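You operate a simulated robot arm through the tools that you are given. There is no shell and no other tool. Be economical: measure what you need, move in short steps, check, and stop when the job is done.

You run a simulated two-armed robot. Do the job below in one go: nothing can be reset, and whatever is moved stays where it is left.

Task
Turn the iron off, unplug it and put the spray bottle back on the counter.
Fine: dial to OFF; the outlet switch goes off before the plug is pulled; lay the plug on the counter; the iron stays on its rest. Set down upright: spray bottle.
Where things are to end (x, y in the base frame): spray bottle within 60 mm of [910, -180].

The check looks at the end state, three seconds after you hand in, the way a careful person would. Anything else that was tipped, shoved, dropped, spilled or broken makes it a failure.

Robot
Two 7-joint arms with two-finger parallel grippers on one trunk, on a base that drives. Base frame: it is fixed to the floor where the robot stands at the start and does not move with it; the origin is under the middle of the robot, x ahead of it, y to its left, z up. Lengths are in mm, angles in rad, forces in N, time in s.
The left shoulder is at the start at [57, 182, 1164], the right one opposite. With the tool pointing down near the work surface each hand reaches from about 100 to 660 mm from the robot's upright axis, wherever it stands, measured 20 degrees to its own side. Places, roughly: counter top [1000, -100, 900]; iron rest [700, 400, 800]; outlet switch [600, 0, 800]. Payload 3.91 kg a hand.
Tool frame (each hand has its own): the origin (TCP) lies between the finger pads and is the grasp point; the fingertips stand 30 mm ahead of it; z points along the fingers, y is the line along which they close. Largest opening 110 mm; finger width 20, thickness 10; the body of the gripper, 48 by 112 mm, starts 55 mm behind the TCP.
Orientation is that of the tool frame in the base frame, as [roll, pitch, yaw] about the fixed x, y, z axes, in that order (R = Rz(yaw) Ry(pitch) Rx(roll)). With the fingers straight down and closing along the base's y, the tool's x points along the base's -x, its y along +y and its z along -z.

Tools
- The arms move only by the tool drive_tool. It takes "left_targets", "right_targets" or both (then of equal length, played together; a hand with none holds still); each is one flat list of numbers, 7 for each row, row after row: the shift along the tool's x, y, z in mm, then the turn, a rotation vector about the tool's x, y, z in rad, then the opening in per cent of the stroke, from 0 (shut) to 100 (fully open). In form: [x, y, z, rx, ry, rz, gripper, x, y, z, rx, ry, rz, gripper, ...]. A call has 1 to 12 rows; each row is the pose to reach, as a shift and turn from the pose commanded when the call began, along the tool's axes at that moment. Each row takes 0.2 s and may step no farther than 50 mm and 0.15 rad from the row before; otherwise, or with a gripper value out of range, the whole call is refused. Where a pose cannot be reached the arm comes as near as it can. A force on the tool above 40 N (or 10 N above the force at the start of the call, whichever is more), or a blocked arm, ends the call early, and 0.2 s more pass. The fingers move at their own pace (about 72 mm/s each) and stop on an object; they squeeze with about 28 N. The grip force told is the motor's: it shows also when the fingers shut on nothing. Time passes only in rows, and 0.2 s behind the last, so rows that repeat a pose let the fingers close. It gives the time, the measured TCP pose, the force on the tool (base axes), the opening and the grip force at its end, in the units of the frame above (readings bear some noise), with the torque about the TCP (base axes, N m) and any sound that the robot's microphone picked up.
- Cameras (640 x 400 px; columns grow to the right, rows downward): "scene" is now at [181.6, 26.2, 1348.5]; the picture's right is [0.28, -0.96, 0.00], its down [-0.62, -0.18, -0.76] and it looks along [0.73, 0.22, -0.65] (base axes); focal length 253 px, centre (320, 200). "left" rides on the left gripper at [72, -17, -103] in its tool frame; the picture's right is [0.23, 0.97, 0.00], its down [-0.76, 0.18, -0.62] and it looks along [-0.61, 0.14, 0.78] (tool axes); focal length 222 px, centre (320, 200). "right" rides on the right gripper at [72, 17, -103] in its tool frame; the picture's right is [-0.23, 0.97, 0.00], its down [-0.76, -0.18, -0.62] and it looks along [-0.61, -0.14, 0.78] (tool axes); focal length 222 px, centre (320, 200). There is no depth. A picture from a camera that has moved, and an enlarged one, comes with that camera's place and axes in the base frame and with its lens.
- grab_frame(camera): a new picture of that camera. No time passes.
- raise_lower(by): slides the trunk up (or, below 0, down) by that many mm; the arms and the scene camera ride with it, the base frame stays. It gives what a move gives, with no picture.
- steer(legs): drives the robot by 1 to 6 legs, each [ahead, left, turn to the left] in mm, mm and rad, along the robot's own axes; the way and the turn of a leg run together, so that a leg with both is an arc; at most 1500 mm and 3.142 rad a leg. The arms and the cameras ride along, it lands a little off, and it stops where it bumps. It gives what a move gives.
- head_to(pan, tilt): turns the head with the scene camera to pan (to the left, within 1.396 rad either way) and tilt (down, from -0.506 to 1.204), counted from straight ahead of the robot. It gives what a move gives.
- inspect(camera, box): a new picture of the part [left, top, right, bottom] of that camera's present view, enlarged. No time passes.
- finish_job(): hands the job in; it is judged then, once.

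Go step by step. Nothing tells you exact positions but the pictures and the camera data: compare them with the known pose of the tool, close in by small moves and look again before you grip or let go. The budget is 120 turns and 108 pictures, counting those below and the enlarged ones. Unless the task says otherwise, let go and move clear before handing in, and close with one line.

The tools are called after "Emit:" as a command line: name --argument value ..., lists and objects as JSON in quotes. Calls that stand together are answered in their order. drive_tool: Moves the arms, as the interface text tells. Its arguments: {"type":"object","properties":{"left_targets":{"type":"array","items":{"type":"number"}},"right_targets":{"type":"array","items":{"type":"number"}}},"required":[]} The other tools are called the same way: raise_lower (by) slides the trunk up or down; steer (legs) drives the base; head_to (pan, tilt) turns the head that bears the scene camera; grab_frame (camera) takes a picture; inspect (camera, box) takes an enlarged picture of a part of a camera's view; finish_job () hands the job in.

At the start:

```text
t: 0.0
left_tool_pos: [495.0, 325.6, 1183.2]
left_ee_rot: [3.141, 0.0, 3.14]
left_ft_force: [-0.7, -0.3, -0.1]
left_torque: [0.0, -0.03, -0.02]
left_width: 109.9
left_grip_force: 0.3
right_tool_pos: [421.7, -94.1, 1151.0]
right_ee_rot: [3.141, 0.0, 3.141]
right_ft_force: [-1.2, 0.1, -0.4]
right_torque: [-0.02, -0.03, 0.0]
right_width: 110.0
right_grip_force: 0.0
trunk travel left (down, up): [-425.0, 89.0]
robot x, y, heading: [-0.4, -3.5, 0.002]
head pan, tilt: [0.286, 0.702]
```

scene: 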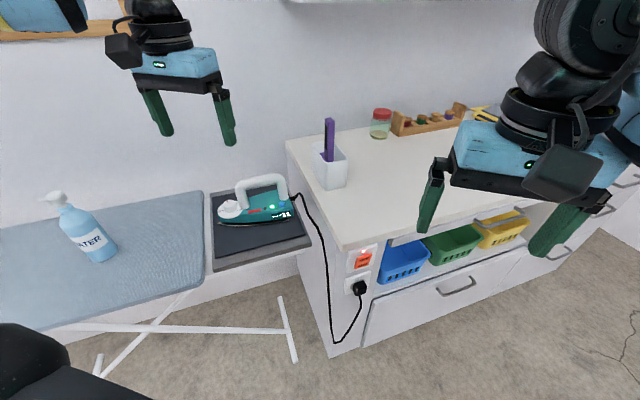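
right: 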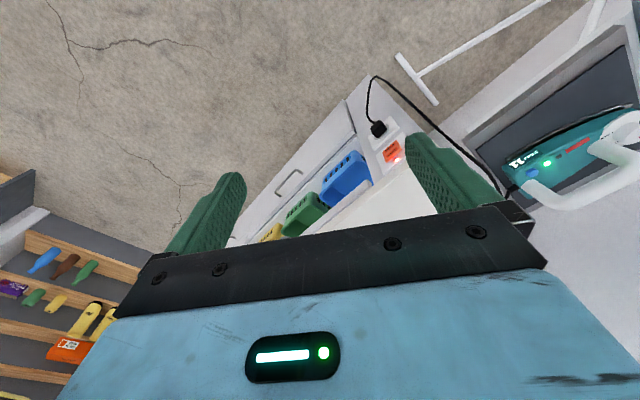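
left: 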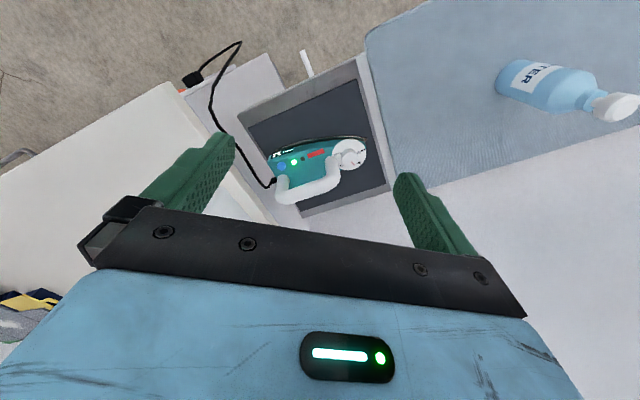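

I see the ironing board with the bottle on the left, the iron on its rest in the middle, and the counter with the outlet and plug on its front. I'll start with enlarged views of the iron and the outlet.

Emit:
inspect --camera "scene" --box '[200, 160, 320, 235]'

Emit:
inspect --camera "scene" --box '[310, 230, 406, 290]'

Emit:
inspect --camera "left" --box '[230, 110, 390, 210]'

```text
5.33 times, centred on (260, 198) of scene
camera zoom: at [181.6, 26.2, 1348.5], right [0.28, -0.96, 0.0], down [-0.62, -0.18, -0.76], along [0.73, 0.22, -0.65], focal length 1348 px, centre (640, 213)
```

zoom: 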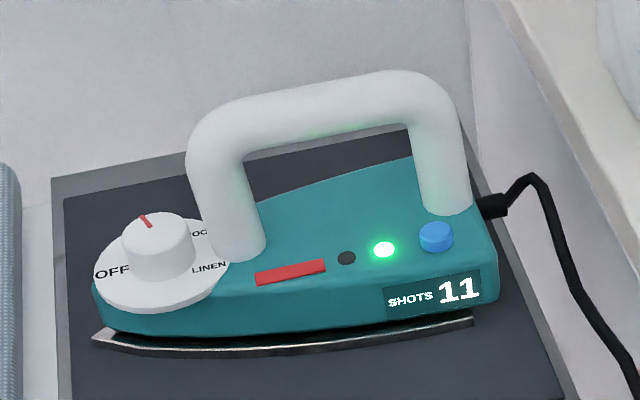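

```text
6.67 times, centred on (358, 260) of scene
camera zoom: at [181.6, 26.2, 1348.5], right [0.28, -0.96, 0.0], down [-0.62, -0.18, -0.76], along [0.73, 0.22, -0.65], focal length 1686 px, centre (67, -200)
```

zoom: 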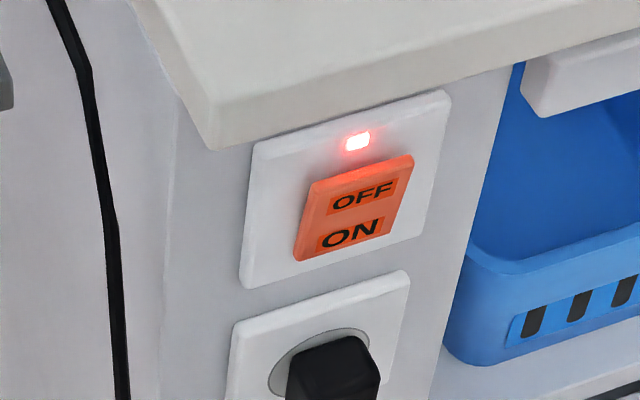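

```text
4.00 times, centred on (310, 160) of left
camera zoom: at [422.6, 306.6, 1286.4], right [-0.23, 0.97, 0.0], down [0.76, 0.18, 0.62], along [0.61, 0.14, -0.78], focal length 888 px, centre (360, 360)
```

zoom: 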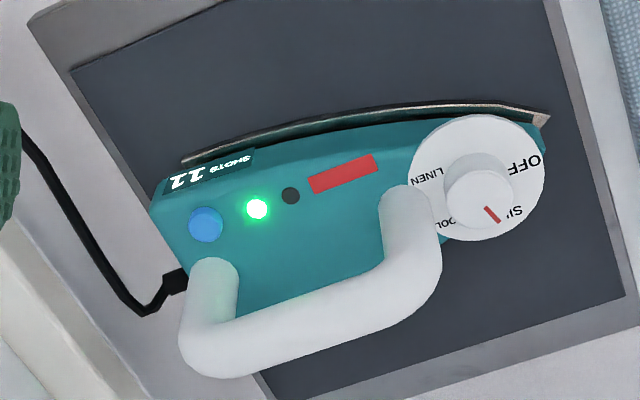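

The knob is near [617, 415, 882] pointing at SILK. The furniture is turned about 0.63 rad from me, so I'll turn to face it squarely first.

Emit:
steer --legs '[[0, 0, 0.63]]'

Emit:
head_to --pan 0.0 --tilt 0.75

Emit:
grab_frame --camera "scene"

```text
t: 2.1
left_tool_pos: [208.7, 555.0, 1182.8]
left_ee_rot: [3.141, 0.0, -2.51]
left_ft_force: [0.2, -0.6, 0.9]
left_torque: [-0.01, 0.03, 0.01]
left_width: 110.1
left_grip_force: 0.0
right_tool_pos: [395.6, 172.9, 1150.8]
right_ee_rot: [-3.141, 0.0, -2.512]
right_ft_force: [-0.3, -0.6, 0.0]
right_torque: [0.01, 0.02, 0.01]
right_width: 109.7
right_grip_force: 0.1
trunk travel left (down, up): [-425.0, 89.0]
robot x, y, heading: [0.2, -1.4, 0.629]
head pan, tilt: [0.286, 0.702]
```

```text
t: 2.9
left_tool_pos: [208.0, 554.7, 1183.6]
left_ee_rot: [-3.141, -0.001, -2.51]
left_ft_force: [-0.3, 0.0, -0.6]
left_torque: [0.02, 0.01, -0.03]
left_width: 110.0
left_grip_force: 0.0
right_tool_pos: [397.7, 171.9, 1150.1]
right_ee_rot: [3.141, 0.001, -2.509]
right_ft_force: [0.3, 0.2, 1.1]
right_torque: [0.0, -0.02, 0.05]
right_width: 110.0
right_grip_force: 0.0
trunk travel left (down, up): [-425.0, 89.0]
robot x, y, heading: [-2.3, -0.1, 0.63]
head pan, tilt: [0.0, 0.75]
```

```text
101 pictures are left
camera scene: at [147.5, 111.1, 1344.4], right [0.59, -0.81, 0.0], down [-0.55, -0.4, -0.73], along [0.59, 0.43, -0.68], focal length 253 px, centre (320, 200)
```

scene: 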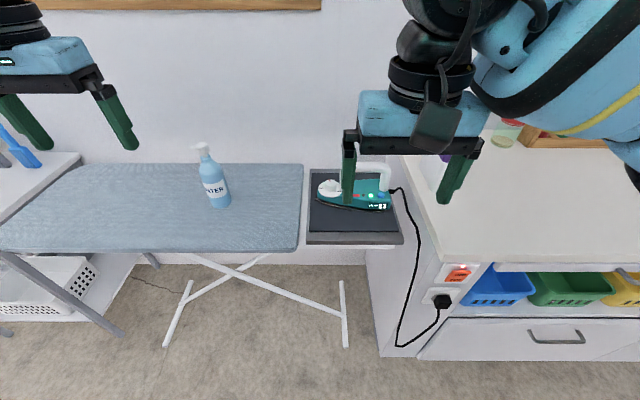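

I'm now square to the furniture. I'll drive a little ahead and left so the iron dial comes within the right hand's reach.

Emit:
steer --legs '[[170, 60, 0]]'

Emit:
grab_frame --camera "scene"

Emit:
grab_frame --camera "right"

```text
t: 4.4
left_tool_pos: [310.2, 703.8, 1183.7]
left_ee_rot: [3.141, -0.001, -2.507]
left_ft_force: [-0.6, -0.6, -0.7]
left_torque: [-0.02, 0.0, -0.01]
left_width: 109.9
left_grip_force: 0.1
right_tool_pos: [496.1, 320.7, 1150.4]
right_ee_rot: [-3.14, 0.001, -2.51]
right_ft_force: [-0.4, -0.4, 0.3]
right_torque: [0.0, 0.01, -0.02]
right_width: 109.8
right_grip_force: 0.1
trunk travel left (down, up): [-425.0, 89.0]
robot x, y, heading: [100.1, 147.8, 0.636]
head pan, tilt: [0.0, 0.75]
```

```text
100 pictures are left
camera scene: at [248.4, 259.4, 1344.4], right [0.59, -0.81, 0.0], down [-0.55, -0.4, -0.73], along [0.59, 0.43, -0.68], focal length 253 px, centre (320, 200)
```

scene: 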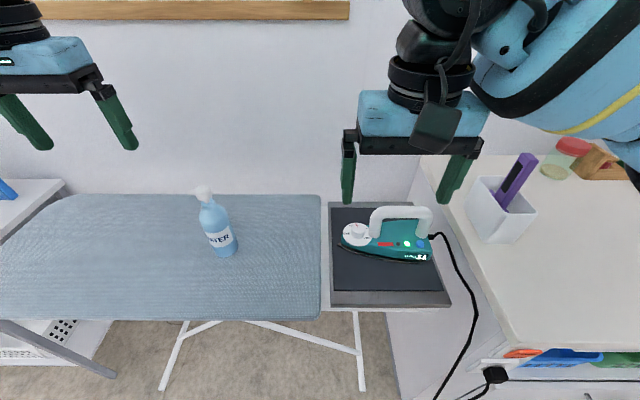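

```text
99 pictures are left
camera right: at [428.7, 291.0, 1255.6], right [-0.39, 0.92, 0.0], down [0.72, 0.31, 0.62], along [0.57, 0.24, -0.78], focal length 222 px, centre (320, 200)
```

right: 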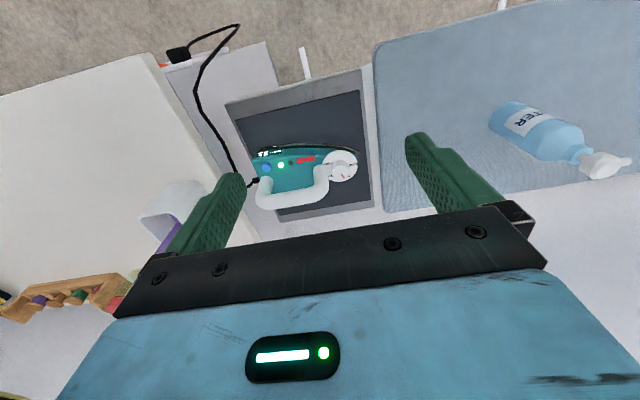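

The knob should be about 575 ahead and 91 right of the robot. I'll measure it again with zoomed views from both cameras.

Emit:
inspect --camera "scene" --box '[320, 195, 448, 275]'

Emit:
inspect --camera "right" --box '[245, 135, 373, 215]'

```text
5.00 times, centred on (384, 235) of scene
camera zoom: at [248.4, 259.4, 1344.4], right [0.59, -0.81, 0.0], down [-0.55, -0.4, -0.73], along [0.59, 0.43, -0.68], focal length 1264 px, centre (0, 25)
```

zoom: 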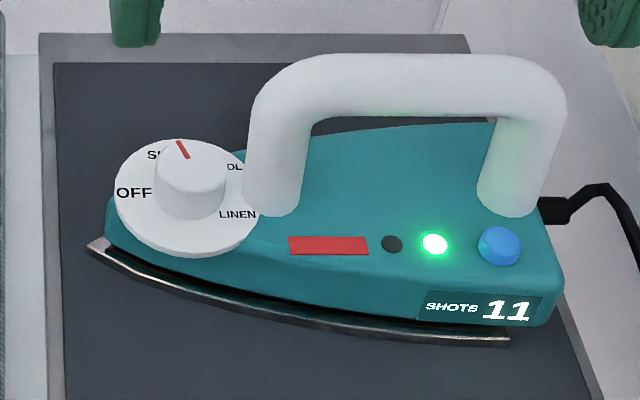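

```text
5.00 times, centred on (309, 175) of right
camera zoom: at [428.7, 291.0, 1255.6], right [-0.39, 0.92, 0.0], down [0.72, 0.31, 0.62], along [0.57, 0.24, -0.78], focal length 1111 px, centre (375, 325)
```

zoom: 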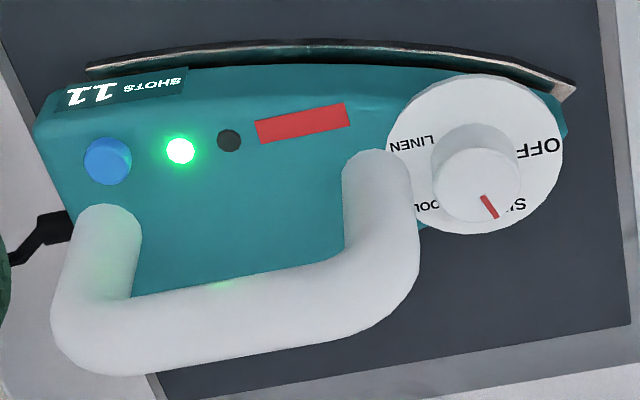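

Triangulation puts the knob top at about a=587, l=-92, z=874, with a diameter of 34 mm and the handle post about 10 mm away on the right. I'll bring the right hand above it, turned about 100° so the fingers close across the iron.

Emit:
drive_tool --right_targets '[-13.8, 0.3, 12.5, 0, 0, 0.15, 55, -27.6, 0.6, 25, 0, 0, 0.3, 55, -41.4, 0.9, 37.5, 0, 0, 0.45, 55, -55.2, 1.2, 50, 0, 0, 0.6, 55, -69, 1.5, 62.5, 0, 0, 0.75, 55, -82.8, 1.8, 75, 0, 0, 0.9, 55, -96.6, 2.1, 87.5, 0, 0, 1.05, 55, -110.4, 2.4, 100, 0, 0, 1.2, 55, -124.2, 2.7, 112.5, 0, 0, 1.35, 55, -138, 3, 125, 0, 0, 1.5, 55, -151.8, 3.3, 137.5, 0, 0, 1.65, 55, -165.6, 3.5, 150, 0, 0, 1.8, 55]'

Emit:
grab_frame --camera "right"

Emit:
grab_frame --camera "scene"

```text
t: 7.0
left_tool_pos: [308.3, 705.0, 1182.5]
left_ee_rot: [-3.141, -0.001, -2.508]
left_ft_force: [1.0, -0.1, 0.4]
left_torque: [-0.01, -0.01, 0.0]
left_width: 110.1
left_grip_force: 0.1
right_tool_pos: [628.6, 424.2, 1000.9]
right_ee_rot: [-3.14, 0.001, 1.971]
right_ft_force: [-0.9, -0.9, 0.3]
right_torque: [-0.04, 0.02, 0.0]
right_width: 60.6
right_grip_force: 0.0
trunk travel left (down, up): [-425.0, 89.0]
robot x, y, heading: [99.7, 147.8, 0.633]
head pan, tilt: [0.0, 0.75]
```

```text
96 pictures are left
camera right: at [616.7, 495.7, 1105.5], right [0.99, 0.17, 0.0], down [0.13, -0.77, 0.62], along [0.11, -0.61, -0.78], focal length 222 px, centre (320, 200)
```

right: 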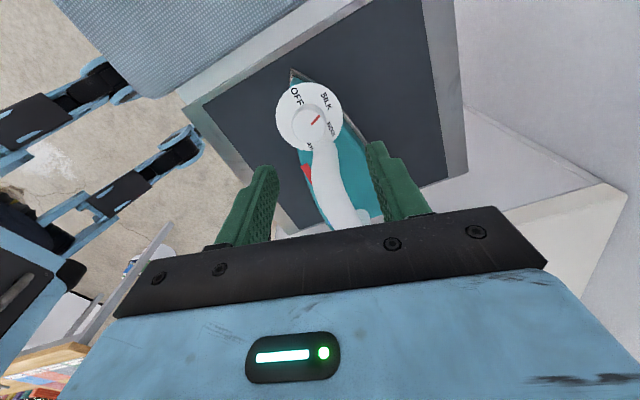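

```text
95 pictures are left
camera scene: at [248.5, 259.6, 1344.3], right [0.59, -0.81, 0.0], down [-0.55, -0.4, -0.73], along [0.59, 0.43, -0.68], focal length 253 px, centre (320, 200)
```

scene: 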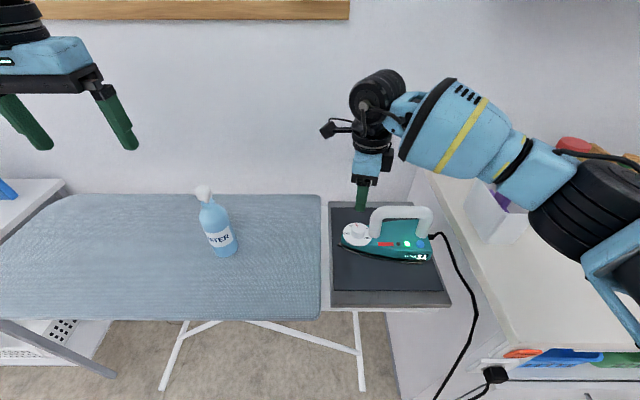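

The hand is above the dial and the view from it is clear. I'll zoom in to centre on the knob and read the dial.

Emit:
inspect --camera "right" --box '[260, 60, 388, 140]'

```text
5.00 times, centred on (324, 100) of right
camera zoom: at [616.7, 495.7, 1105.5], right [0.99, 0.17, 0.0], down [0.13, -0.77, 0.62], along [0.11, -0.61, -0.78], focal length 1111 px, centre (300, 700)
```

zoom: 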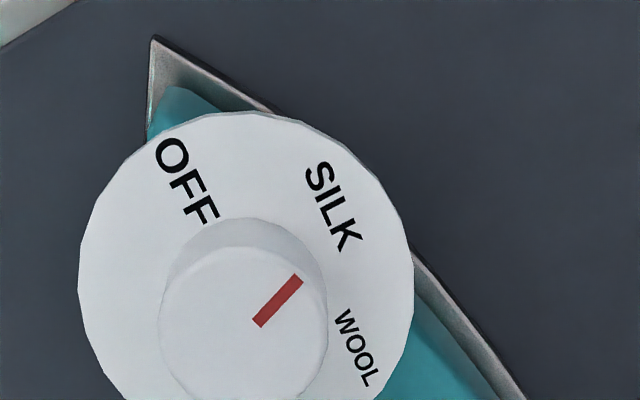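

The knob top now comes out at about [620, 414.5, 882], and OFF is roughly 65° counter-clockwise from SILK. I'll correct the centring and go down partway.

Emit:
drive_tool --right_targets '[-3, -6, 0, 0, 0, 0.1, 50, -5.7, -12.2, 30, 0, 0, 0.1, 50, -5.7, -12.2, 60, 0, 0, 0.1, 50]'

Emit:
grab_frame --camera "right"

Emit:
inspect --camera "scene" --box '[320, 175, 448, 255]'

```text
t: 7.8
left_tool_pos: [308.1, 703.2, 1183.0]
left_ee_rot: [-3.141, 0.0, -2.51]
left_ft_force: [0.2, 0.4, 0.9]
left_torque: [0.01, -0.01, 0.04]
left_width: 110.0
left_grip_force: 0.1
right_tool_pos: [622.2, 410.6, 939.6]
right_ee_rot: [3.139, -0.003, 1.874]
right_ft_force: [0.0, -0.6, -0.8]
right_torque: [0.0, -0.02, 0.01]
right_width: 55.3
right_grip_force: 0.0
trunk travel left (down, up): [-425.0, 89.0]
robot x, y, heading: [101.1, 146.4, 0.634]
head pan, tilt: [0.0, 0.75]
```

```text
93 pictures are left
camera right: at [615.7, 485.3, 1044.6], right [1.0, 0.07, 0.0], down [0.06, -0.78, 0.62], along [0.05, -0.62, -0.78], focal length 222 px, centre (320, 200)
```

right: 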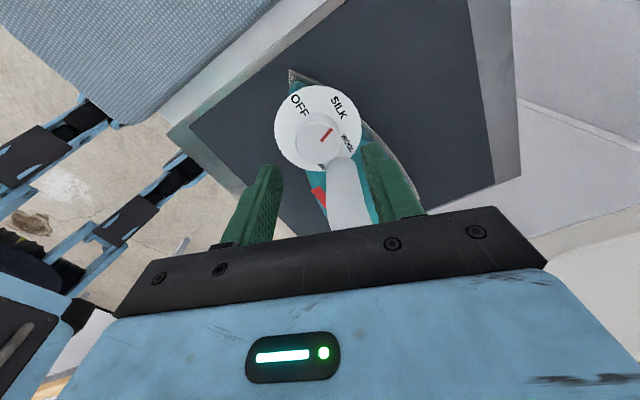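

```text
5.00 times, centred on (384, 215) of scene
camera zoom: at [248.5, 259.5, 1344.4], right [0.59, -0.81, 0.0], down [-0.55, -0.4, -0.73], along [0.59, 0.43, -0.68], focal length 1264 px, centre (0, 125)
```

zoom: 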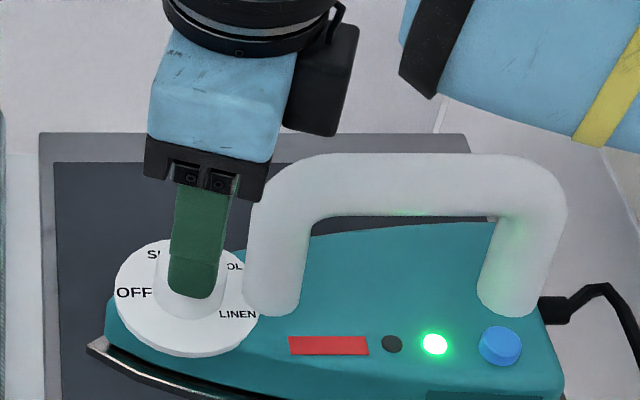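

The fingers straddle the knob, which I now put at [622, 415.5]. I'll shift 5 mm, go down and close.

Emit:
drive_tool --right_targets '[4.3, 1.0, 5, 0, 0, 0, 44, 4.3, 1.0, 25, 0, 0, 0, 44, 4.3, 1.0, 42, 0, 0, 0, 44]'

Emit:
inspect --camera "right" --box '[220, 60, 460, 210]'

Emit:
inspect --camera "scene" --box '[320, 175, 448, 255]'

```text
t: 8.6
left_tool_pos: [309.0, 703.1, 1183.1]
left_ee_rot: [3.14, -0.001, -2.508]
left_ft_force: [0.4, -0.2, -0.8]
left_torque: [-0.01, 0.02, -0.01]
left_width: 110.1
left_grip_force: 0.1
right_tool_pos: [620.4, 416.0, 899.3]
right_ee_rot: [3.141, 0.001, 1.873]
right_ft_force: [0.8, -0.7, -0.1]
right_torque: [-0.03, -0.01, 0.01]
right_width: 48.4
right_grip_force: 0.1
trunk travel left (down, up): [-425.0, 89.0]
robot x, y, heading: [97.5, 145.7, 0.632]
head pan, tilt: [0.0, 0.75]
```

```text
2.67 times, centred on (340, 135) of right
camera zoom: at [614.4, 489.8, 1004.3], right [1.0, 0.07, 0.0], down [0.06, -0.78, 0.62], along [0.05, -0.62, -0.78], focal length 592 px, centre (267, 373)
```

zoom: 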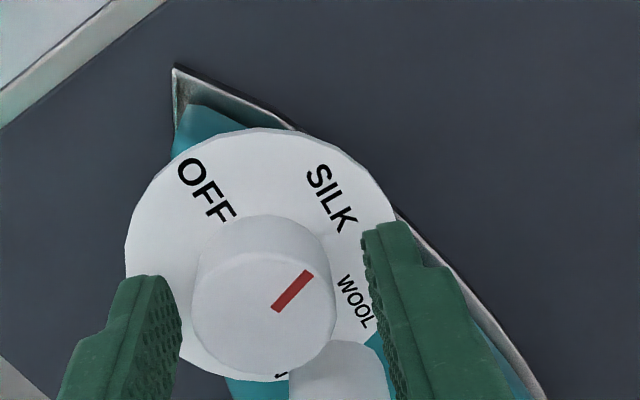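

```text
5.00 times, centred on (384, 215) of scene
camera zoom: at [248.4, 259.4, 1344.4], right [0.59, -0.81, 0.0], down [-0.55, -0.4, -0.73], along [0.59, 0.43, -0.68], focal length 1264 px, centre (0, 125)
```

zoom: 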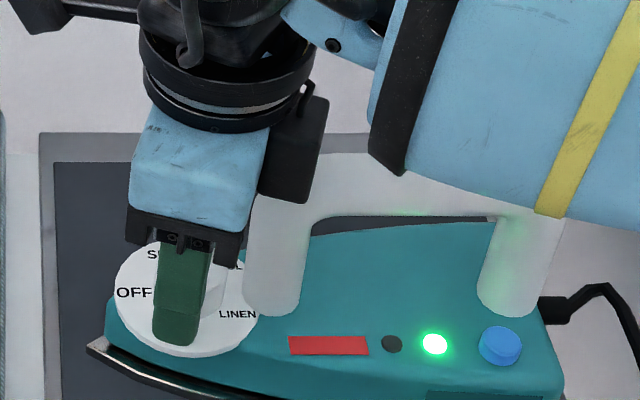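

The knob sits about 5 mm toward the handle from the finger centre. I'll shift, lower 4 mm and close on it.

Emit:
drive_tool --right_targets '[-4.5, 0, 0, 0, 0, 0, 44, -4.5, 0, 4, 0, 0, 0, 44, -4.5, 0, 4, 0, 0, 0, 0, -4.5, 0, 4, 0, 0, 0, 0]'

Emit:
inspect --camera "right" --box '[220, 60, 460, 210]'

```text
t: 9.6
left_tool_pos: [307.5, 703.6, 1184.7]
left_ee_rot: [3.142, 0.001, -2.508]
left_ft_force: [0.2, 0.4, -0.1]
left_torque: [-0.03, -0.04, 0.01]
left_width: 110.2
left_grip_force: 0.0
right_tool_pos: [620.6, 412.5, 898.2]
right_ee_rot: [3.137, -0.002, 1.874]
right_ft_force: [0.7, -2.6, 17.9]
right_torque: [-0.95, -0.34, 0.05]
right_width: 33.2
right_grip_force: 28.0
trunk travel left (down, up): [-425.0, 89.0]
robot x, y, heading: [98.5, 149.8, 0.631]
head pan, tilt: [0.0, 0.75]
```

```text
2.67 times, centred on (340, 135) of right
camera zoom: at [614.6, 485.0, 1003.0], right [1.0, 0.07, 0.0], down [0.06, -0.78, 0.62], along [0.05, -0.62, -0.78], focal length 592 px, centre (267, 373)
```

zoom: 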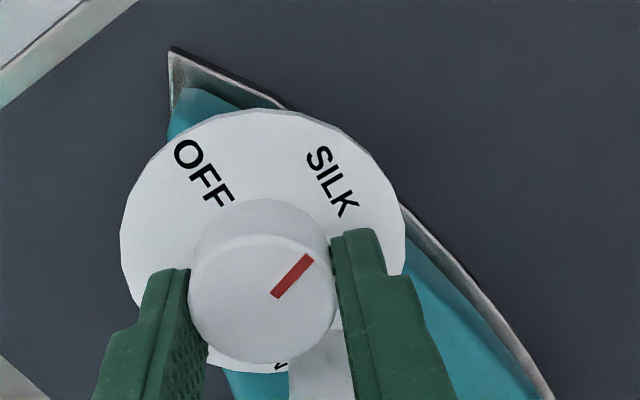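

The gripper's rear bracket is pressing the handle top with about 18 N. I'll open, rise 5 mm and regrip there.

Emit:
drive_tool --right_targets '[0, 0, 0, 0, 0, 0, 42, 0, 0, -5, 0, 0, 0, 42, 0, 0, -5, 0, 0, 0, 0, 0, 0, -5, 0, 0, 0, 0]'

```text
t: 10.6
left_tool_pos: [308.8, 703.4, 1182.7]
left_ee_rot: [3.141, 0.0, -2.508]
left_ft_force: [0.8, 0.3, 0.7]
left_torque: [0.01, 0.0, 0.01]
left_width: 110.0
left_grip_force: 0.1
right_tool_pos: [620.1, 411.5, 897.7]
right_ee_rot: [-3.14, 0.001, 1.875]
right_ft_force: [2.7, 0.2, 0.0]
right_torque: [0.35, -0.42, -0.1]
right_width: 33.3
right_grip_force: 27.9
trunk travel left (down, up): [-425.0, 89.0]
robot x, y, heading: [98.6, 146.3, 0.631]
head pan, tilt: [0.0, 0.75]
```

There's no vertical load now and the knob is gripped. I'll turn counter-clockwise from above by about 0.6 rad.

Emit:
drive_tool --right_targets '[0, 0, 0, 0, 0, -0.12, 0, 0, 0, 0, 0, 0, -0.24, 0, 0, 0, 0, 0, 0, -0.36, 0, 0, 0, 0, 0, 0, -0.48, 0, 0, 0, 0, 0, 0, -0.6, 0, 0, 0, 0, 0, 0, -0.6, 0]'

Emit:
inspect --camera "right" --box '[220, 60, 460, 210]'

Emit:
inspect --camera "scene" --box '[320, 175, 448, 255]'

```text
t: 12.0
left_tool_pos: [309.0, 703.4, 1183.4]
left_ee_rot: [3.141, 0.0, -2.509]
left_ft_force: [0.5, 0.1, 0.5]
left_torque: [0.04, 0.03, 0.01]
left_width: 109.6
left_grip_force: 0.1
right_tool_pos: [621.0, 411.8, 899.4]
right_ee_rot: [3.141, -0.001, 2.474]
right_ft_force: [-0.7, 1.0, 0.0]
right_torque: [0.42, 0.36, 0.0]
right_width: 33.3
right_grip_force: 28.2
trunk travel left (down, up): [-425.0, 89.0]
robot x, y, heading: [100.2, 144.9, 0.633]
head pan, tilt: [0.0, 0.75]
```

```text
2.67 times, centred on (340, 135) of right
camera zoom: at [574.6, 469.4, 1003.6], right [0.78, 0.63, 0.0], down [0.49, -0.61, 0.62], along [0.39, -0.49, -0.78], focal length 592 px, centre (267, 373)
```

zoom: 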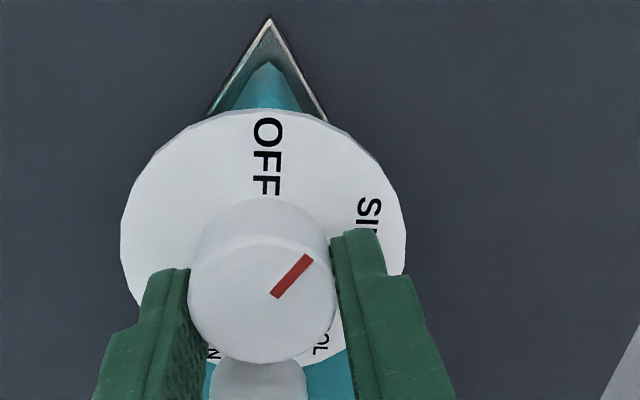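

```text
5.00 times, centred on (384, 215) of scene
camera zoom: at [249.1, 259.7, 1344.3], right [0.59, -0.81, 0.0], down [-0.55, -0.4, -0.73], along [0.59, 0.43, -0.68], focal length 1264 px, centre (0, 125)
```

zoom: 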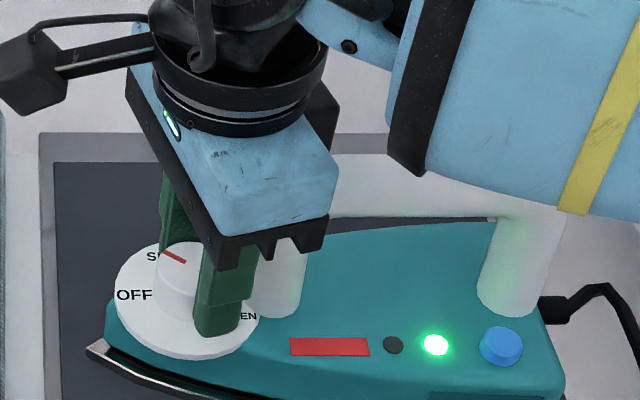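

The knob turned with the grip to about halfway, with roughly 40° left. I'll open, swing back and take a second stroke to stay clear of the handle post.

Emit:
drive_tool --right_targets '[0, 0, 0, 0, 0, 0, 42, 0, 0, 0, 0, 0, 0, 42, 0, 0, 0, 0, 0, 0.14, 42, 0, 0, 0, 0, 0, 0.28, 42, 0, 0, 0, 0, 0, 0.42, 42, 0, 0, 0, 0, 0, 0.56, 42, 0, 0, 0, 0, 0, 0.56, 0, 0, 0, 0, 0, 0, 0.56, 0]'

Emit:
inspect --camera "right" --box '[220, 60, 460, 210]'

```text
t: 13.8
left_tool_pos: [309.0, 703.2, 1182.6]
left_ee_rot: [3.14, 0.0, -2.507]
left_ft_force: [-0.1, -0.2, -0.3]
left_torque: [0.0, 0.0, 0.0]
left_width: 109.8
left_grip_force: 0.1
right_tool_pos: [620.4, 411.6, 899.7]
right_ee_rot: [-3.141, -0.001, 1.915]
right_ft_force: [-4.1, -0.8, 0.5]
right_torque: [0.12, 0.03, 0.01]
right_width: 33.3
right_grip_force: 27.8
trunk travel left (down, up): [-425.0, 89.0]
robot x, y, heading: [99.7, 146.9, 0.63]
head pan, tilt: [0.0, 0.75]
```

```text
2.67 times, centred on (340, 135) of right
camera zoom: at [611.6, 484.6, 1004.2], right [0.99, 0.11, 0.0], down [0.09, -0.78, 0.62], along [0.07, -0.62, -0.78], focal length 592 px, centre (267, 373)
```

zoom: 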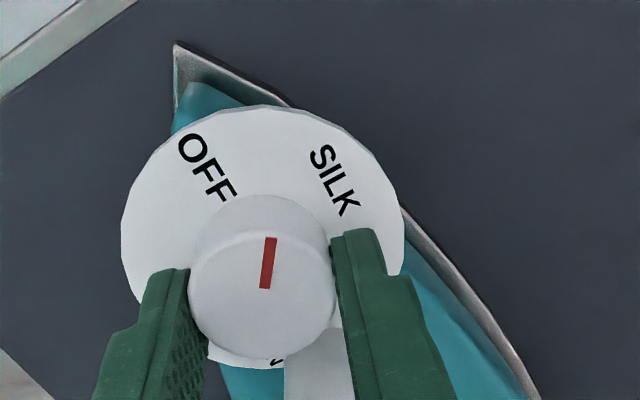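

The pointer is about 37° short of OFF. I'll turn a further 0.66 rad.

Emit:
drive_tool --right_targets '[0, 0, 0, 0, 0, -0.13, 0, 0, 0, 0, 0, 0, -0.26, 0, 0, 0, 0, 0, 0, -0.39, 0, 0, 0, 0, 0, 0, -0.52, 0, 0, 0, 0, 0, 0, -0.66, 0, 0, 0, 0, 0, 0, -0.66, 0]'

Emit:
inspect --camera "right" --box '[220, 60, 460, 210]'

Emit:
inspect --camera "scene" --box '[320, 175, 448, 255]'

```text
t: 15.2
left_tool_pos: [308.9, 702.8, 1182.5]
left_ee_rot: [3.141, 0.0, -2.508]
left_ft_force: [1.3, -0.7, 0.4]
left_torque: [-0.02, -0.02, 0.01]
left_width: 109.9
left_grip_force: 0.0
right_tool_pos: [622.3, 410.9, 899.6]
right_ee_rot: [3.141, 0.0, 2.576]
right_ft_force: [-1.9, 2.9, 0.6]
right_torque: [0.03, 0.04, -0.07]
right_width: 33.0
right_grip_force: 27.8
trunk travel left (down, up): [-425.0, 89.0]
robot x, y, heading: [100.2, 146.2, 0.635]
head pan, tilt: [0.0, 0.75]
```

```text
2.67 times, centred on (340, 135) of right
camera zoom: at [568.5, 464.2, 1004.3], right [0.71, 0.7, 0.0], down [0.55, -0.56, 0.62], along [0.44, -0.44, -0.78], focal length 592 px, centre (267, 373)
```

zoom: 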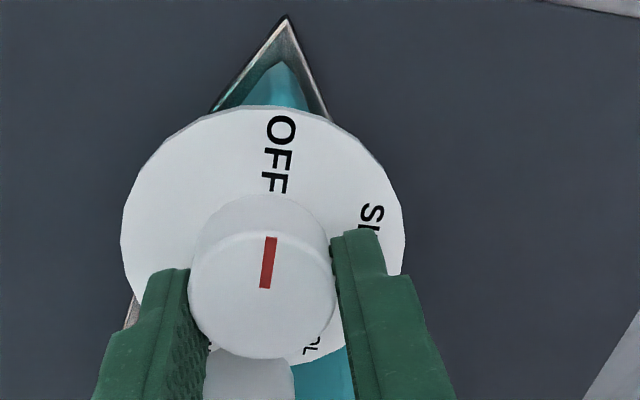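

```text
5.00 times, centred on (384, 215) of scene
camera zoom: at [248.3, 259.7, 1344.4], right [0.59, -0.81, 0.0], down [-0.55, -0.4, -0.73], along [0.59, 0.43, -0.68], focal length 1264 px, centre (0, 125)
```

zoom: 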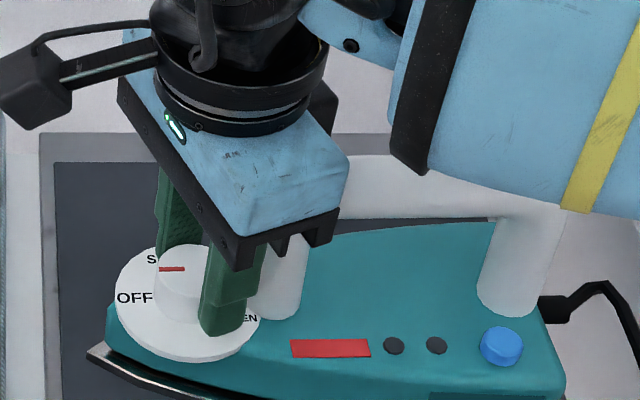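

The pointer lines up with OFF and the iron's lamp went out. I'll open and lift clear.

Emit:
drive_tool --right_targets '[0, 0, 0, 0, 0, 0, 44, 0, 0, 0, 0, 0, 0, 44, 0, 0, -40, 0, 0, 0, 44, 0, 0, -85, 0, 0, 0, 44, 0, 0, -130, 0, 0, 0, 44, 0, 0, -180, 0, 0, 0, 44]'

Emit:
grab_frame --camera "right"

Emit:
inspect --camera "scene" --box '[320, 175, 448, 255]'

```text
t: 16.6
left_tool_pos: [307.9, 702.6, 1182.5]
left_ee_rot: [3.141, 0.001, -2.509]
left_ft_force: [-0.1, 0.5, -0.3]
left_torque: [-0.02, -0.03, 0.01]
left_width: 109.9
left_grip_force: 0.1
right_tool_pos: [617.4, 411.5, 1082.9]
right_ee_rot: [3.139, 0.003, 2.575]
right_ft_force: [0.3, 0.1, -0.1]
right_torque: [0.02, -0.02, 0.02]
right_width: 48.4
right_grip_force: 0.1
trunk travel left (down, up): [-425.0, 89.0]
robot x, y, heading: [100.6, 147.4, 0.629]
head pan, tilt: [0.0, 0.75]
```

```text
83 pictures are left
camera right: at [565.8, 463.7, 1185.5], right [0.71, 0.7, 0.0], down [0.55, -0.56, 0.62], along [0.44, -0.45, -0.78], focal length 222 px, centre (320, 200)
```

right: 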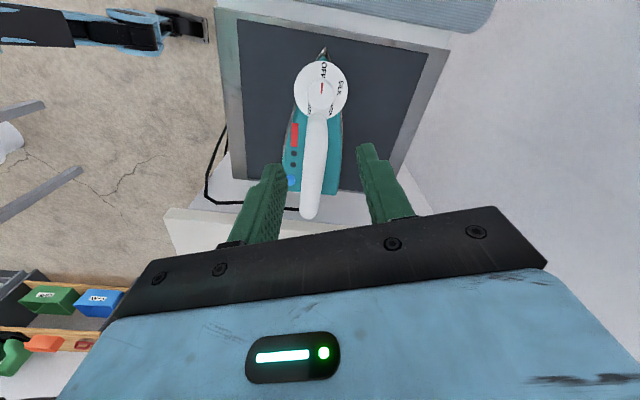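

```text
5.00 times, centred on (384, 215) of scene
camera zoom: at [247.5, 259.2, 1344.5], right [0.59, -0.81, 0.0], down [-0.55, -0.4, -0.73], along [0.59, 0.43, -0.68], focal length 1264 px, centre (0, 125)
```

zoom: 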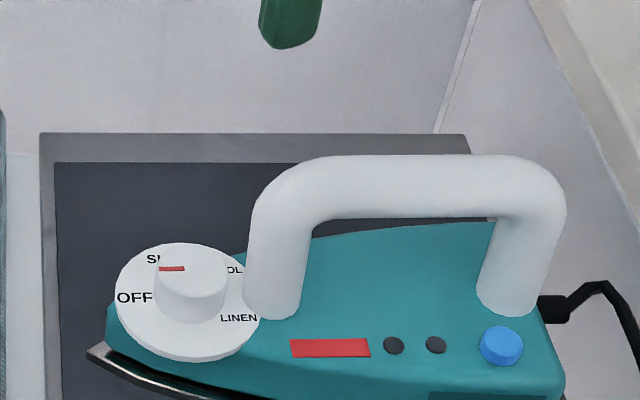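

The dial sits at OFF with the lamp dark and the iron unmoved. Next is the outlet: I'll back off and move right to line the right arm up with it, then look.

Emit:
steer --legs '[[-230, -130, 0]]'

Emit:
head_to --pan -0.4 --tilt 0.75

Emit:
grab_frame --camera "scene"

```text
t: 18.5
left_tool_pos: [198.5, 463.6, 1183.2]
left_ee_rot: [3.138, -0.001, -2.509]
left_ft_force: [0.3, 0.1, -0.1]
left_torque: [0.05, -0.01, 0.01]
left_width: 109.6
left_grip_force: 0.1
right_tool_pos: [509.2, 171.1, 1080.3]
right_ee_rot: [-3.142, 0.001, 2.573]
right_ft_force: [0.5, -0.4, -0.3]
right_torque: [0.03, -0.02, 0.0]
right_width: 48.6
right_grip_force: 0.0
trunk travel left (down, up): [-425.0, 89.0]
robot x, y, heading: [-9.1, -91.5, 0.632]
head pan, tilt: [0.0, 0.75]
```

```text
t: 19.4
left_tool_pos: [200.6, 464.2, 1182.9]
left_ee_rot: [3.141, 0.0, -2.51]
left_ft_force: [0.0, 0.1, -0.3]
left_torque: [0.0, 0.0, -0.01]
left_width: 110.1
left_grip_force: 0.0
right_tool_pos: [509.5, 170.2, 1080.4]
right_ee_rot: [-3.141, 0.0, 2.573]
right_ft_force: [-0.1, 0.2, -0.6]
right_torque: [0.01, 0.0, -0.01]
right_width: 48.5
right_grip_force: 0.0
trunk travel left (down, up): [-425.0, 89.0]
robot x, y, heading: [-11.5, -92.2, 0.631]
head pan, tilt: [-0.4, 0.75]
```

```text
81 pictures are left
camera scene: at [152.6, -10.7, 1344.4], right [0.23, -0.97, 0.0], down [-0.66, -0.16, -0.73], along [0.71, 0.17, -0.68], focal length 253 px, centre (320, 200)
```

scene: 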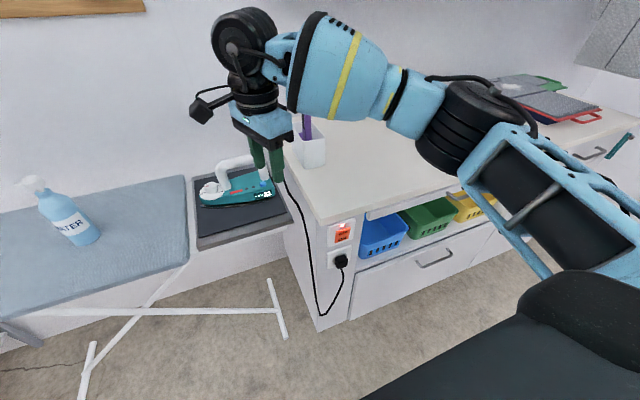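

The outlet is clearly visible now. I'll zoom in to locate the switch and the plug.

Emit:
inspect --camera "scene" --box '[296, 205, 392, 265]'

Emit:
inspect --camera "scene" --box '[280, 240, 408, 320]'

```text
6.67 times, centred on (344, 235) of scene
camera zoom: at [152.6, -10.7, 1344.4], right [0.23, -0.97, 0.0], down [-0.66, -0.16, -0.73], along [0.71, 0.17, -0.68], focal length 1686 px, centre (160, -33)
```

zoom: 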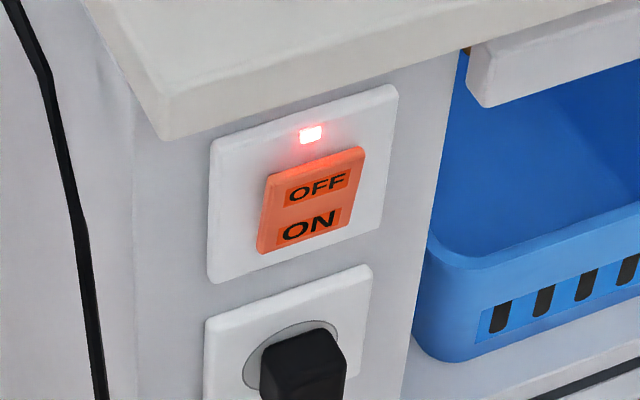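

```text
5.00 times, centred on (344, 280) of scene
camera zoom: at [152.6, -10.7, 1344.4], right [0.23, -0.97, 0.0], down [-0.66, -0.16, -0.73], along [0.71, 0.17, -0.68], focal length 1264 px, centre (200, -200)
```

zoom: 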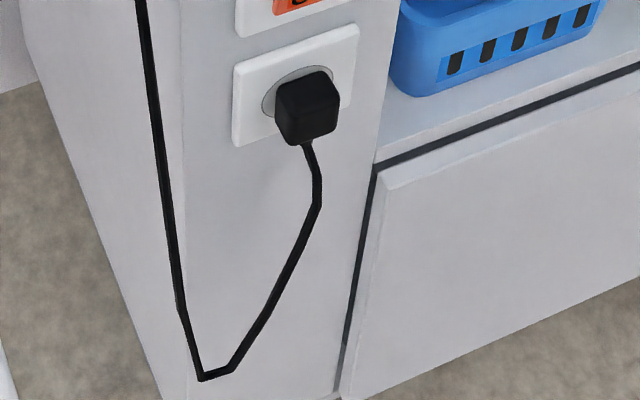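

The switch is roughly at robot-frame a=556, l=-258, z=808, and the plug about 95 mm below it. I'll pull the right hand back and swing its wrist so that, once levelled, its camera sits on top.

Emit:
drive_tool --right_targets '[-4.63, -19.1, 0, 0, 0, 0.15, 20, -9.3, -38.2, 0, 0, 0, 0.3, 20, -13.9, -57.3, 0, 0, 0, 0.45, 20, -18.5, -76.4, 0, 0, 0, 0.6, 20, -23.2, -95.5, 0, 0, 0, 0.75, 20, -27.8, -114.6, 0, 0, 0, 0.9, 20, -32.4, -133.7, 0, 0, 0, 1.05, 20, -37, -152.8, 0, 0, 0, 1.2, 20, -41.7, -172, 0, 0, 0, 1.35, 20, -46.3, -191, 0, 0, 0, 1.5, 20, -51, -210, 0, 0, 0, 1.65, 20, -55.6, -229.6, 0, 0, 0, 1.8, 20]'

```text
t: 22.0
left_tool_pos: [198.6, 461.9, 1182.3]
left_ee_rot: [3.141, 0.001, -2.51]
left_ft_force: [-0.1, -0.5, -0.8]
left_torque: [-0.02, 0.05, -0.01]
left_width: 109.9
left_grip_force: 0.0
right_tool_pos: [431.7, -52.6, 1079.1]
right_ee_rot: [3.14, 0.0, 0.773]
right_ft_force: [0.8, -0.6, -0.3]
right_torque: [0.0, 0.01, -0.01]
right_width: 21.9
right_grip_force: 0.0
trunk travel left (down, up): [-425.0, 89.0]
robot x, y, heading: [-6.2, -95.1, 0.625]
head pan, tilt: [-0.4, 0.75]
```

The wrist reached that without trouble. I'll square the yaw and then pitch the hand level.

Emit:
drive_tool --right_targets '[0, 0, 0, 0, 0, 0.142, 20]'

Emit:
drive_tool --right_targets '[5, 0, 0, 0, 0.143, 0, 20, 10, 0, 0, 0, 0.286, 0, 20, 15, 0, 0, 0, 0.428, 0, 20, 20, 0, 0, 0, 0.571, 0, 20, 25, 0, 0, 0, 0.714, 0, 20, 30, 0, 0, 0, 0.857, 0, 20, 35, 0, 0, 0, 1.0, 0, 20, 40, 0, 0, 0, 1.142, 0, 20, 45, 0, 0, 0, 1.285, 0, 20, 50, 0, 0, 0, 1.428, 0, 20, 50, 0, 0, 0, 1.571, 0, 20]'

Emit:
grab_frame --camera "right"

Emit:
grab_frame --camera "scene"

```text
t: 22.4
left_tool_pos: [199.6, 462.8, 1183.8]
left_ee_rot: [-3.141, -0.001, -2.51]
left_ft_force: [-0.5, 1.1, -0.1]
left_torque: [-0.02, 0.0, 0.0]
left_width: 110.0
left_grip_force: 0.0
right_tool_pos: [431.9, -52.8, 1078.9]
right_ee_rot: [3.141, 0.001, 0.628]
right_ft_force: [-0.5, -0.2, -0.1]
right_torque: [-0.02, 0.0, 0.04]
right_width: 21.7
right_grip_force: 0.0
trunk travel left (down, up): [-425.0, 89.0]
robot x, y, heading: [-8.7, -91.2, 0.633]
head pan, tilt: [-0.4, 0.75]
```

```text
t: 24.8
left_tool_pos: [199.3, 462.5, 1182.8]
left_ee_rot: [-3.14, 0.0, -2.511]
left_ft_force: [0.5, 0.1, -0.5]
left_torque: [-0.02, 0.02, -0.02]
left_width: 110.1
left_grip_force: 0.1
right_tool_pos: [513.0, 21.6, 1081.3]
right_ee_rot: [3.134, -1.208, 0.651]
right_ft_force: [-0.5, -0.9, -0.6]
right_torque: [0.02, -0.02, 0.02]
right_width: 22.1
right_grip_force: 0.0
right hand out of reach, approached as far as the arm can: row 4, 5, 6, 7, 8, 9, 10, 11
trunk travel left (down, up): [-425.0, 89.0]
robot x, y, heading: [-6.8, -91.8, 0.635]
head pan, tilt: [-0.4, 0.75]
```

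```text
78 pictures are left
camera right: at [467.3, -35.2, 1186.4], right [0.52, -0.83, -0.21], down [-0.79, -0.37, -0.49], along [0.33, 0.42, -0.85], focal length 222 px, centre (320, 200)
```

right: 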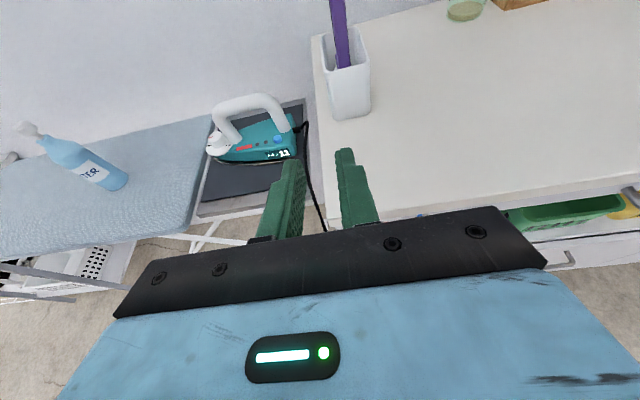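

```text
77 pictures are left
camera scene: at [152.5, -11.0, 1344.4], right [0.23, -0.97, 0.0], down [-0.66, -0.16, -0.73], along [0.71, 0.17, -0.68], focal length 253 px, centre (320, 200)
```

scene: 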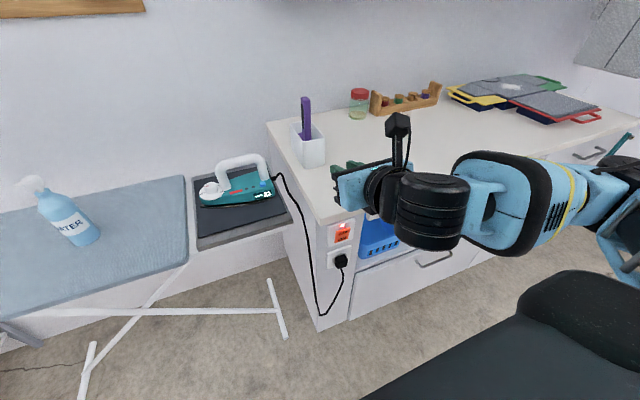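

The camera is on top and the hand is nearly level; it's short on pitch because the arm is folded. I'll back up 60 mm for clearance, lower the trunk, and then finish levelling.

Emit:
steer --legs '[[-60, 0, 0]]'

Emit:
raise_lower --by -260

Emit:
grab_frame --camera "scene"

Emit:
grab_frame --camera "right"

```text
t: 25.8
left_tool_pos: [150.9, 427.0, 1182.7]
left_ee_rot: [-3.141, 0.0, -2.509]
left_ft_force: [-0.5, -0.7, -0.5]
left_torque: [0.01, -0.02, 0.0]
left_width: 109.9
left_grip_force: 0.1
right_tool_pos: [465.0, -14.4, 1080.1]
right_ee_rot: [3.135, -1.207, 0.65]
right_ft_force: [-0.5, -0.3, -0.8]
right_torque: [0.03, 0.01, -0.01]
right_width: 22.0
right_grip_force: 0.0
trunk travel left (down, up): [-425.0, 89.0]
robot x, y, heading: [-54.4, -130.2, 0.627]
head pan, tilt: [-0.4, 0.75]
```

```text
t: 28.4
left_tool_pos: [151.3, 428.0, 924.2]
left_ee_rot: [3.141, 0.001, -2.51]
left_ft_force: [-0.2, 0.0, 0.1]
left_torque: [0.01, -0.03, 0.04]
left_width: 110.3
left_grip_force: 0.0
right_tool_pos: [475.8, -6.3, 698.1]
right_ee_rot: [-3.14, -0.915, 0.643]
right_ft_force: [-1.1, 0.4, 0.0]
right_torque: [0.01, -0.02, 0.0]
right_width: 22.2
right_grip_force: 0.1
trunk travel left (down, up): [-165.0, 349.0]
robot x, y, heading: [-55.3, -124.7, 0.629]
head pan, tilt: [-0.4, 0.75]
```

```text
76 pictures are left
camera scene: at [176.0, 6.2, 1064.9], right [0.23, -0.97, 0.0], down [-0.66, -0.16, -0.73], along [0.71, 0.17, -0.68], focal length 253 px, centre (320, 200)
```

scene: 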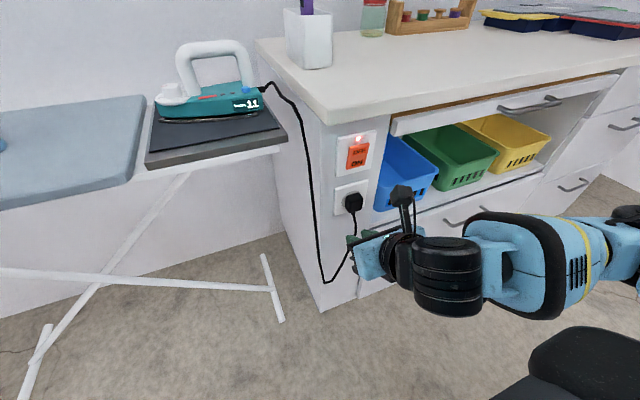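

```text
75 pictures are left
camera right: at [455.6, -43.4, 820.2], right [0.47, -0.86, -0.18], down [-0.87, -0.43, -0.22], along [0.11, 0.26, -0.96], focal length 222 px, centre (320, 200)
```

right: 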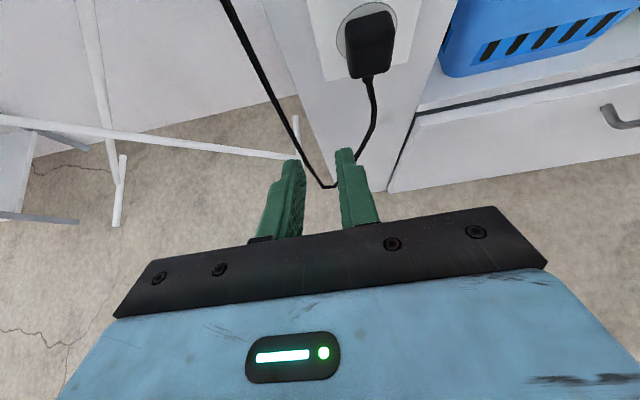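

The scene is unchanged, but the hand has sagged because its commanded pose is still too close in to be reachable. Extending it forward should let it level out.

Emit:
drive_tool --right_targets '[0, 0, 30, 0, 0, 0, 20, 0, 0, 60, 0, 0, 0, 20, 0, 0, 90, 0, 0, 0, 20, 0, 0, 90, 0, 0, 0, 20]'

Emit:
grab_frame --camera "scene"

Emit:
grab_frame --camera "right"

```text
t: 29.4
left_tool_pos: [151.4, 427.5, 923.3]
left_ee_rot: [3.14, 0.001, -2.51]
left_ft_force: [-0.3, 0.7, -0.3]
left_torque: [-0.03, 0.01, 0.02]
left_width: 110.1
left_grip_force: 0.1
right_tool_pos: [526.1, 33.2, 651.0]
right_ee_rot: [3.141, -0.909, 0.642]
right_ft_force: [-0.5, -0.8, 0.0]
right_torque: [-0.02, 0.0, -0.01]
right_width: 21.9
right_grip_force: 0.0
right hand out of reach, approached as far as the arm can: row 3, 4
trunk travel left (down, up): [-165.0, 349.0]
robot x, y, heading: [-53.3, -127.7, 0.634]
head pan, tilt: [-0.4, 0.75]
```

```text
74 pictures are left
camera scene: at [176.0, 6.7, 1064.7], right [0.23, -0.97, 0.0], down [-0.66, -0.16, -0.73], along [0.71, 0.17, -0.68], focal length 253 px, centre (320, 200)
```

scene: 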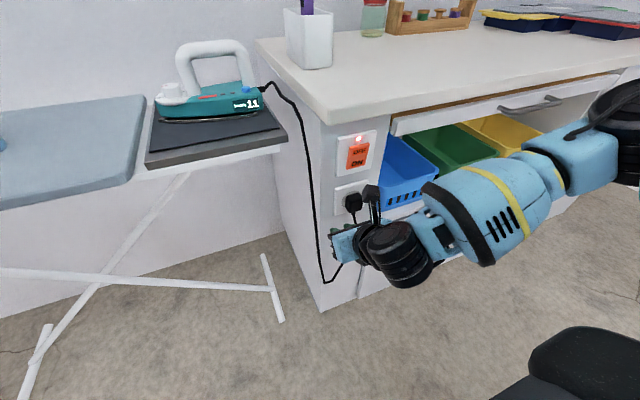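

```text
73 pictures are left
camera right: at [506.8, -2.9, 771.9], right [0.47, -0.86, -0.18], down [-0.87, -0.43, -0.22], along [0.11, 0.26, -0.96], focal length 222 px, centre (320, 200)
```

right: 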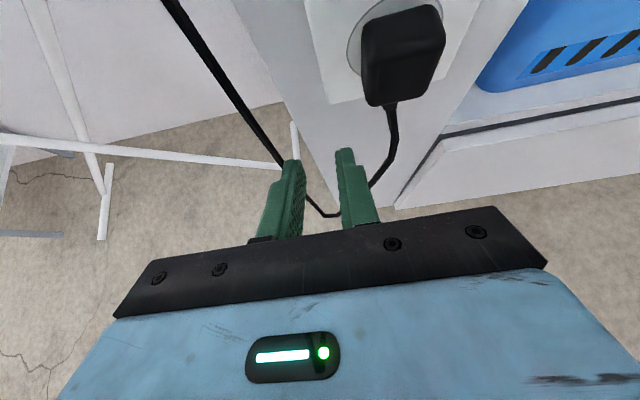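

Shifts follow the measured tool axes, which makes this easier. I'll raise and retract the hand to switch height about 60 mm out from the plate, pitching it further up.

Emit:
drive_tool --right_targets '[16.4, 7, -21.6, 0, 0.08, 0, 10, 32.8, 14, -43.2, 0, 0.16, 0, 0, 49, 21, -64.8, 0, 0.24, 0, 0, 65.6, 28, -86.4, 0, 0.32, 0, 0, 82, 35, -108, 0, 0.4, 0, 0, 98, 42, -129.5, 0, 0.48, 0, 0, 98, 42, -129.5, 0, 0.56, 0, 0, 98, 42, -129.5, 0, 0.64, 0, 0]'

Emit:
grab_frame --camera "scene"

Emit:
grab_frame --camera "right"

```text
t: 31.2
left_tool_pos: [152.0, 427.0, 923.2]
left_ee_rot: [-3.141, 0.0, -2.509]
left_ft_force: [0.7, -0.3, 0.1]
left_torque: [0.04, -0.02, 0.01]
left_width: 110.1
left_grip_force: 0.1
right_tool_pos: [446.6, 63.3, 820.3]
right_ee_rot: [-3.074, -1.548, 0.547]
right_ft_force: [0.5, -0.2, -0.9]
right_torque: [0.03, -0.01, -0.04]
right_width: 0.0
right_grip_force: 28.4
right hand out of reach, approached as far as the arm can: row 1, 2, 3, 4, 5, 6, 7, 8
trunk travel left (down, up): [-165.0, 349.0]
robot x, y, heading: [-60.2, -128.9, 0.633]
head pan, tilt: [-0.4, 0.75]
```

```text
72 pictures are left
camera scene: at [176.3, 6.2, 1064.7], right [0.23, -0.97, 0.0], down [-0.66, -0.16, -0.73], along [0.71, 0.17, -0.68], focal length 253 px, centre (320, 200)
```

scene: 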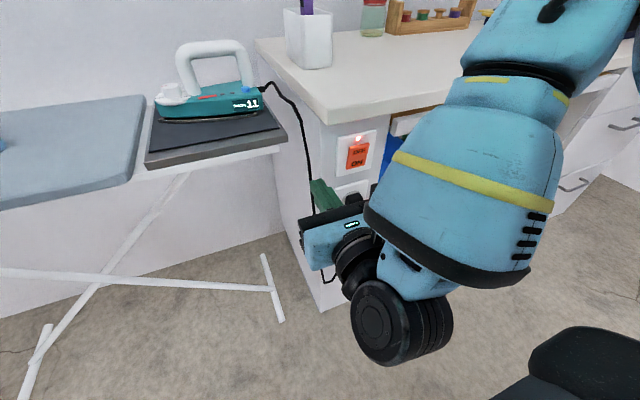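

```text
71 pictures are left
camera right: at [373.1, -9.7, 895.8], right [0.56, -0.8, -0.23], down [-0.63, -0.22, -0.75], along [0.55, 0.56, -0.62], focal length 222 px, centre (320, 200)
```

right: 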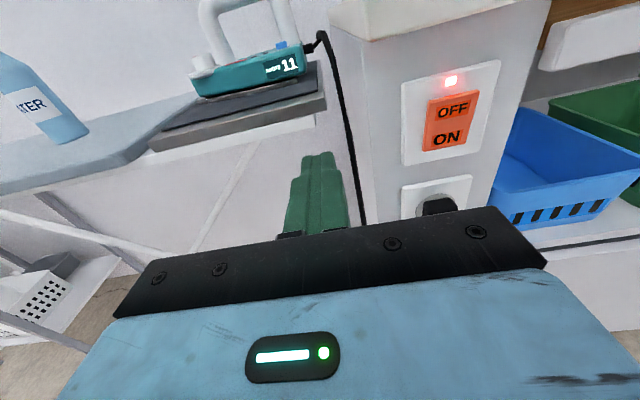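

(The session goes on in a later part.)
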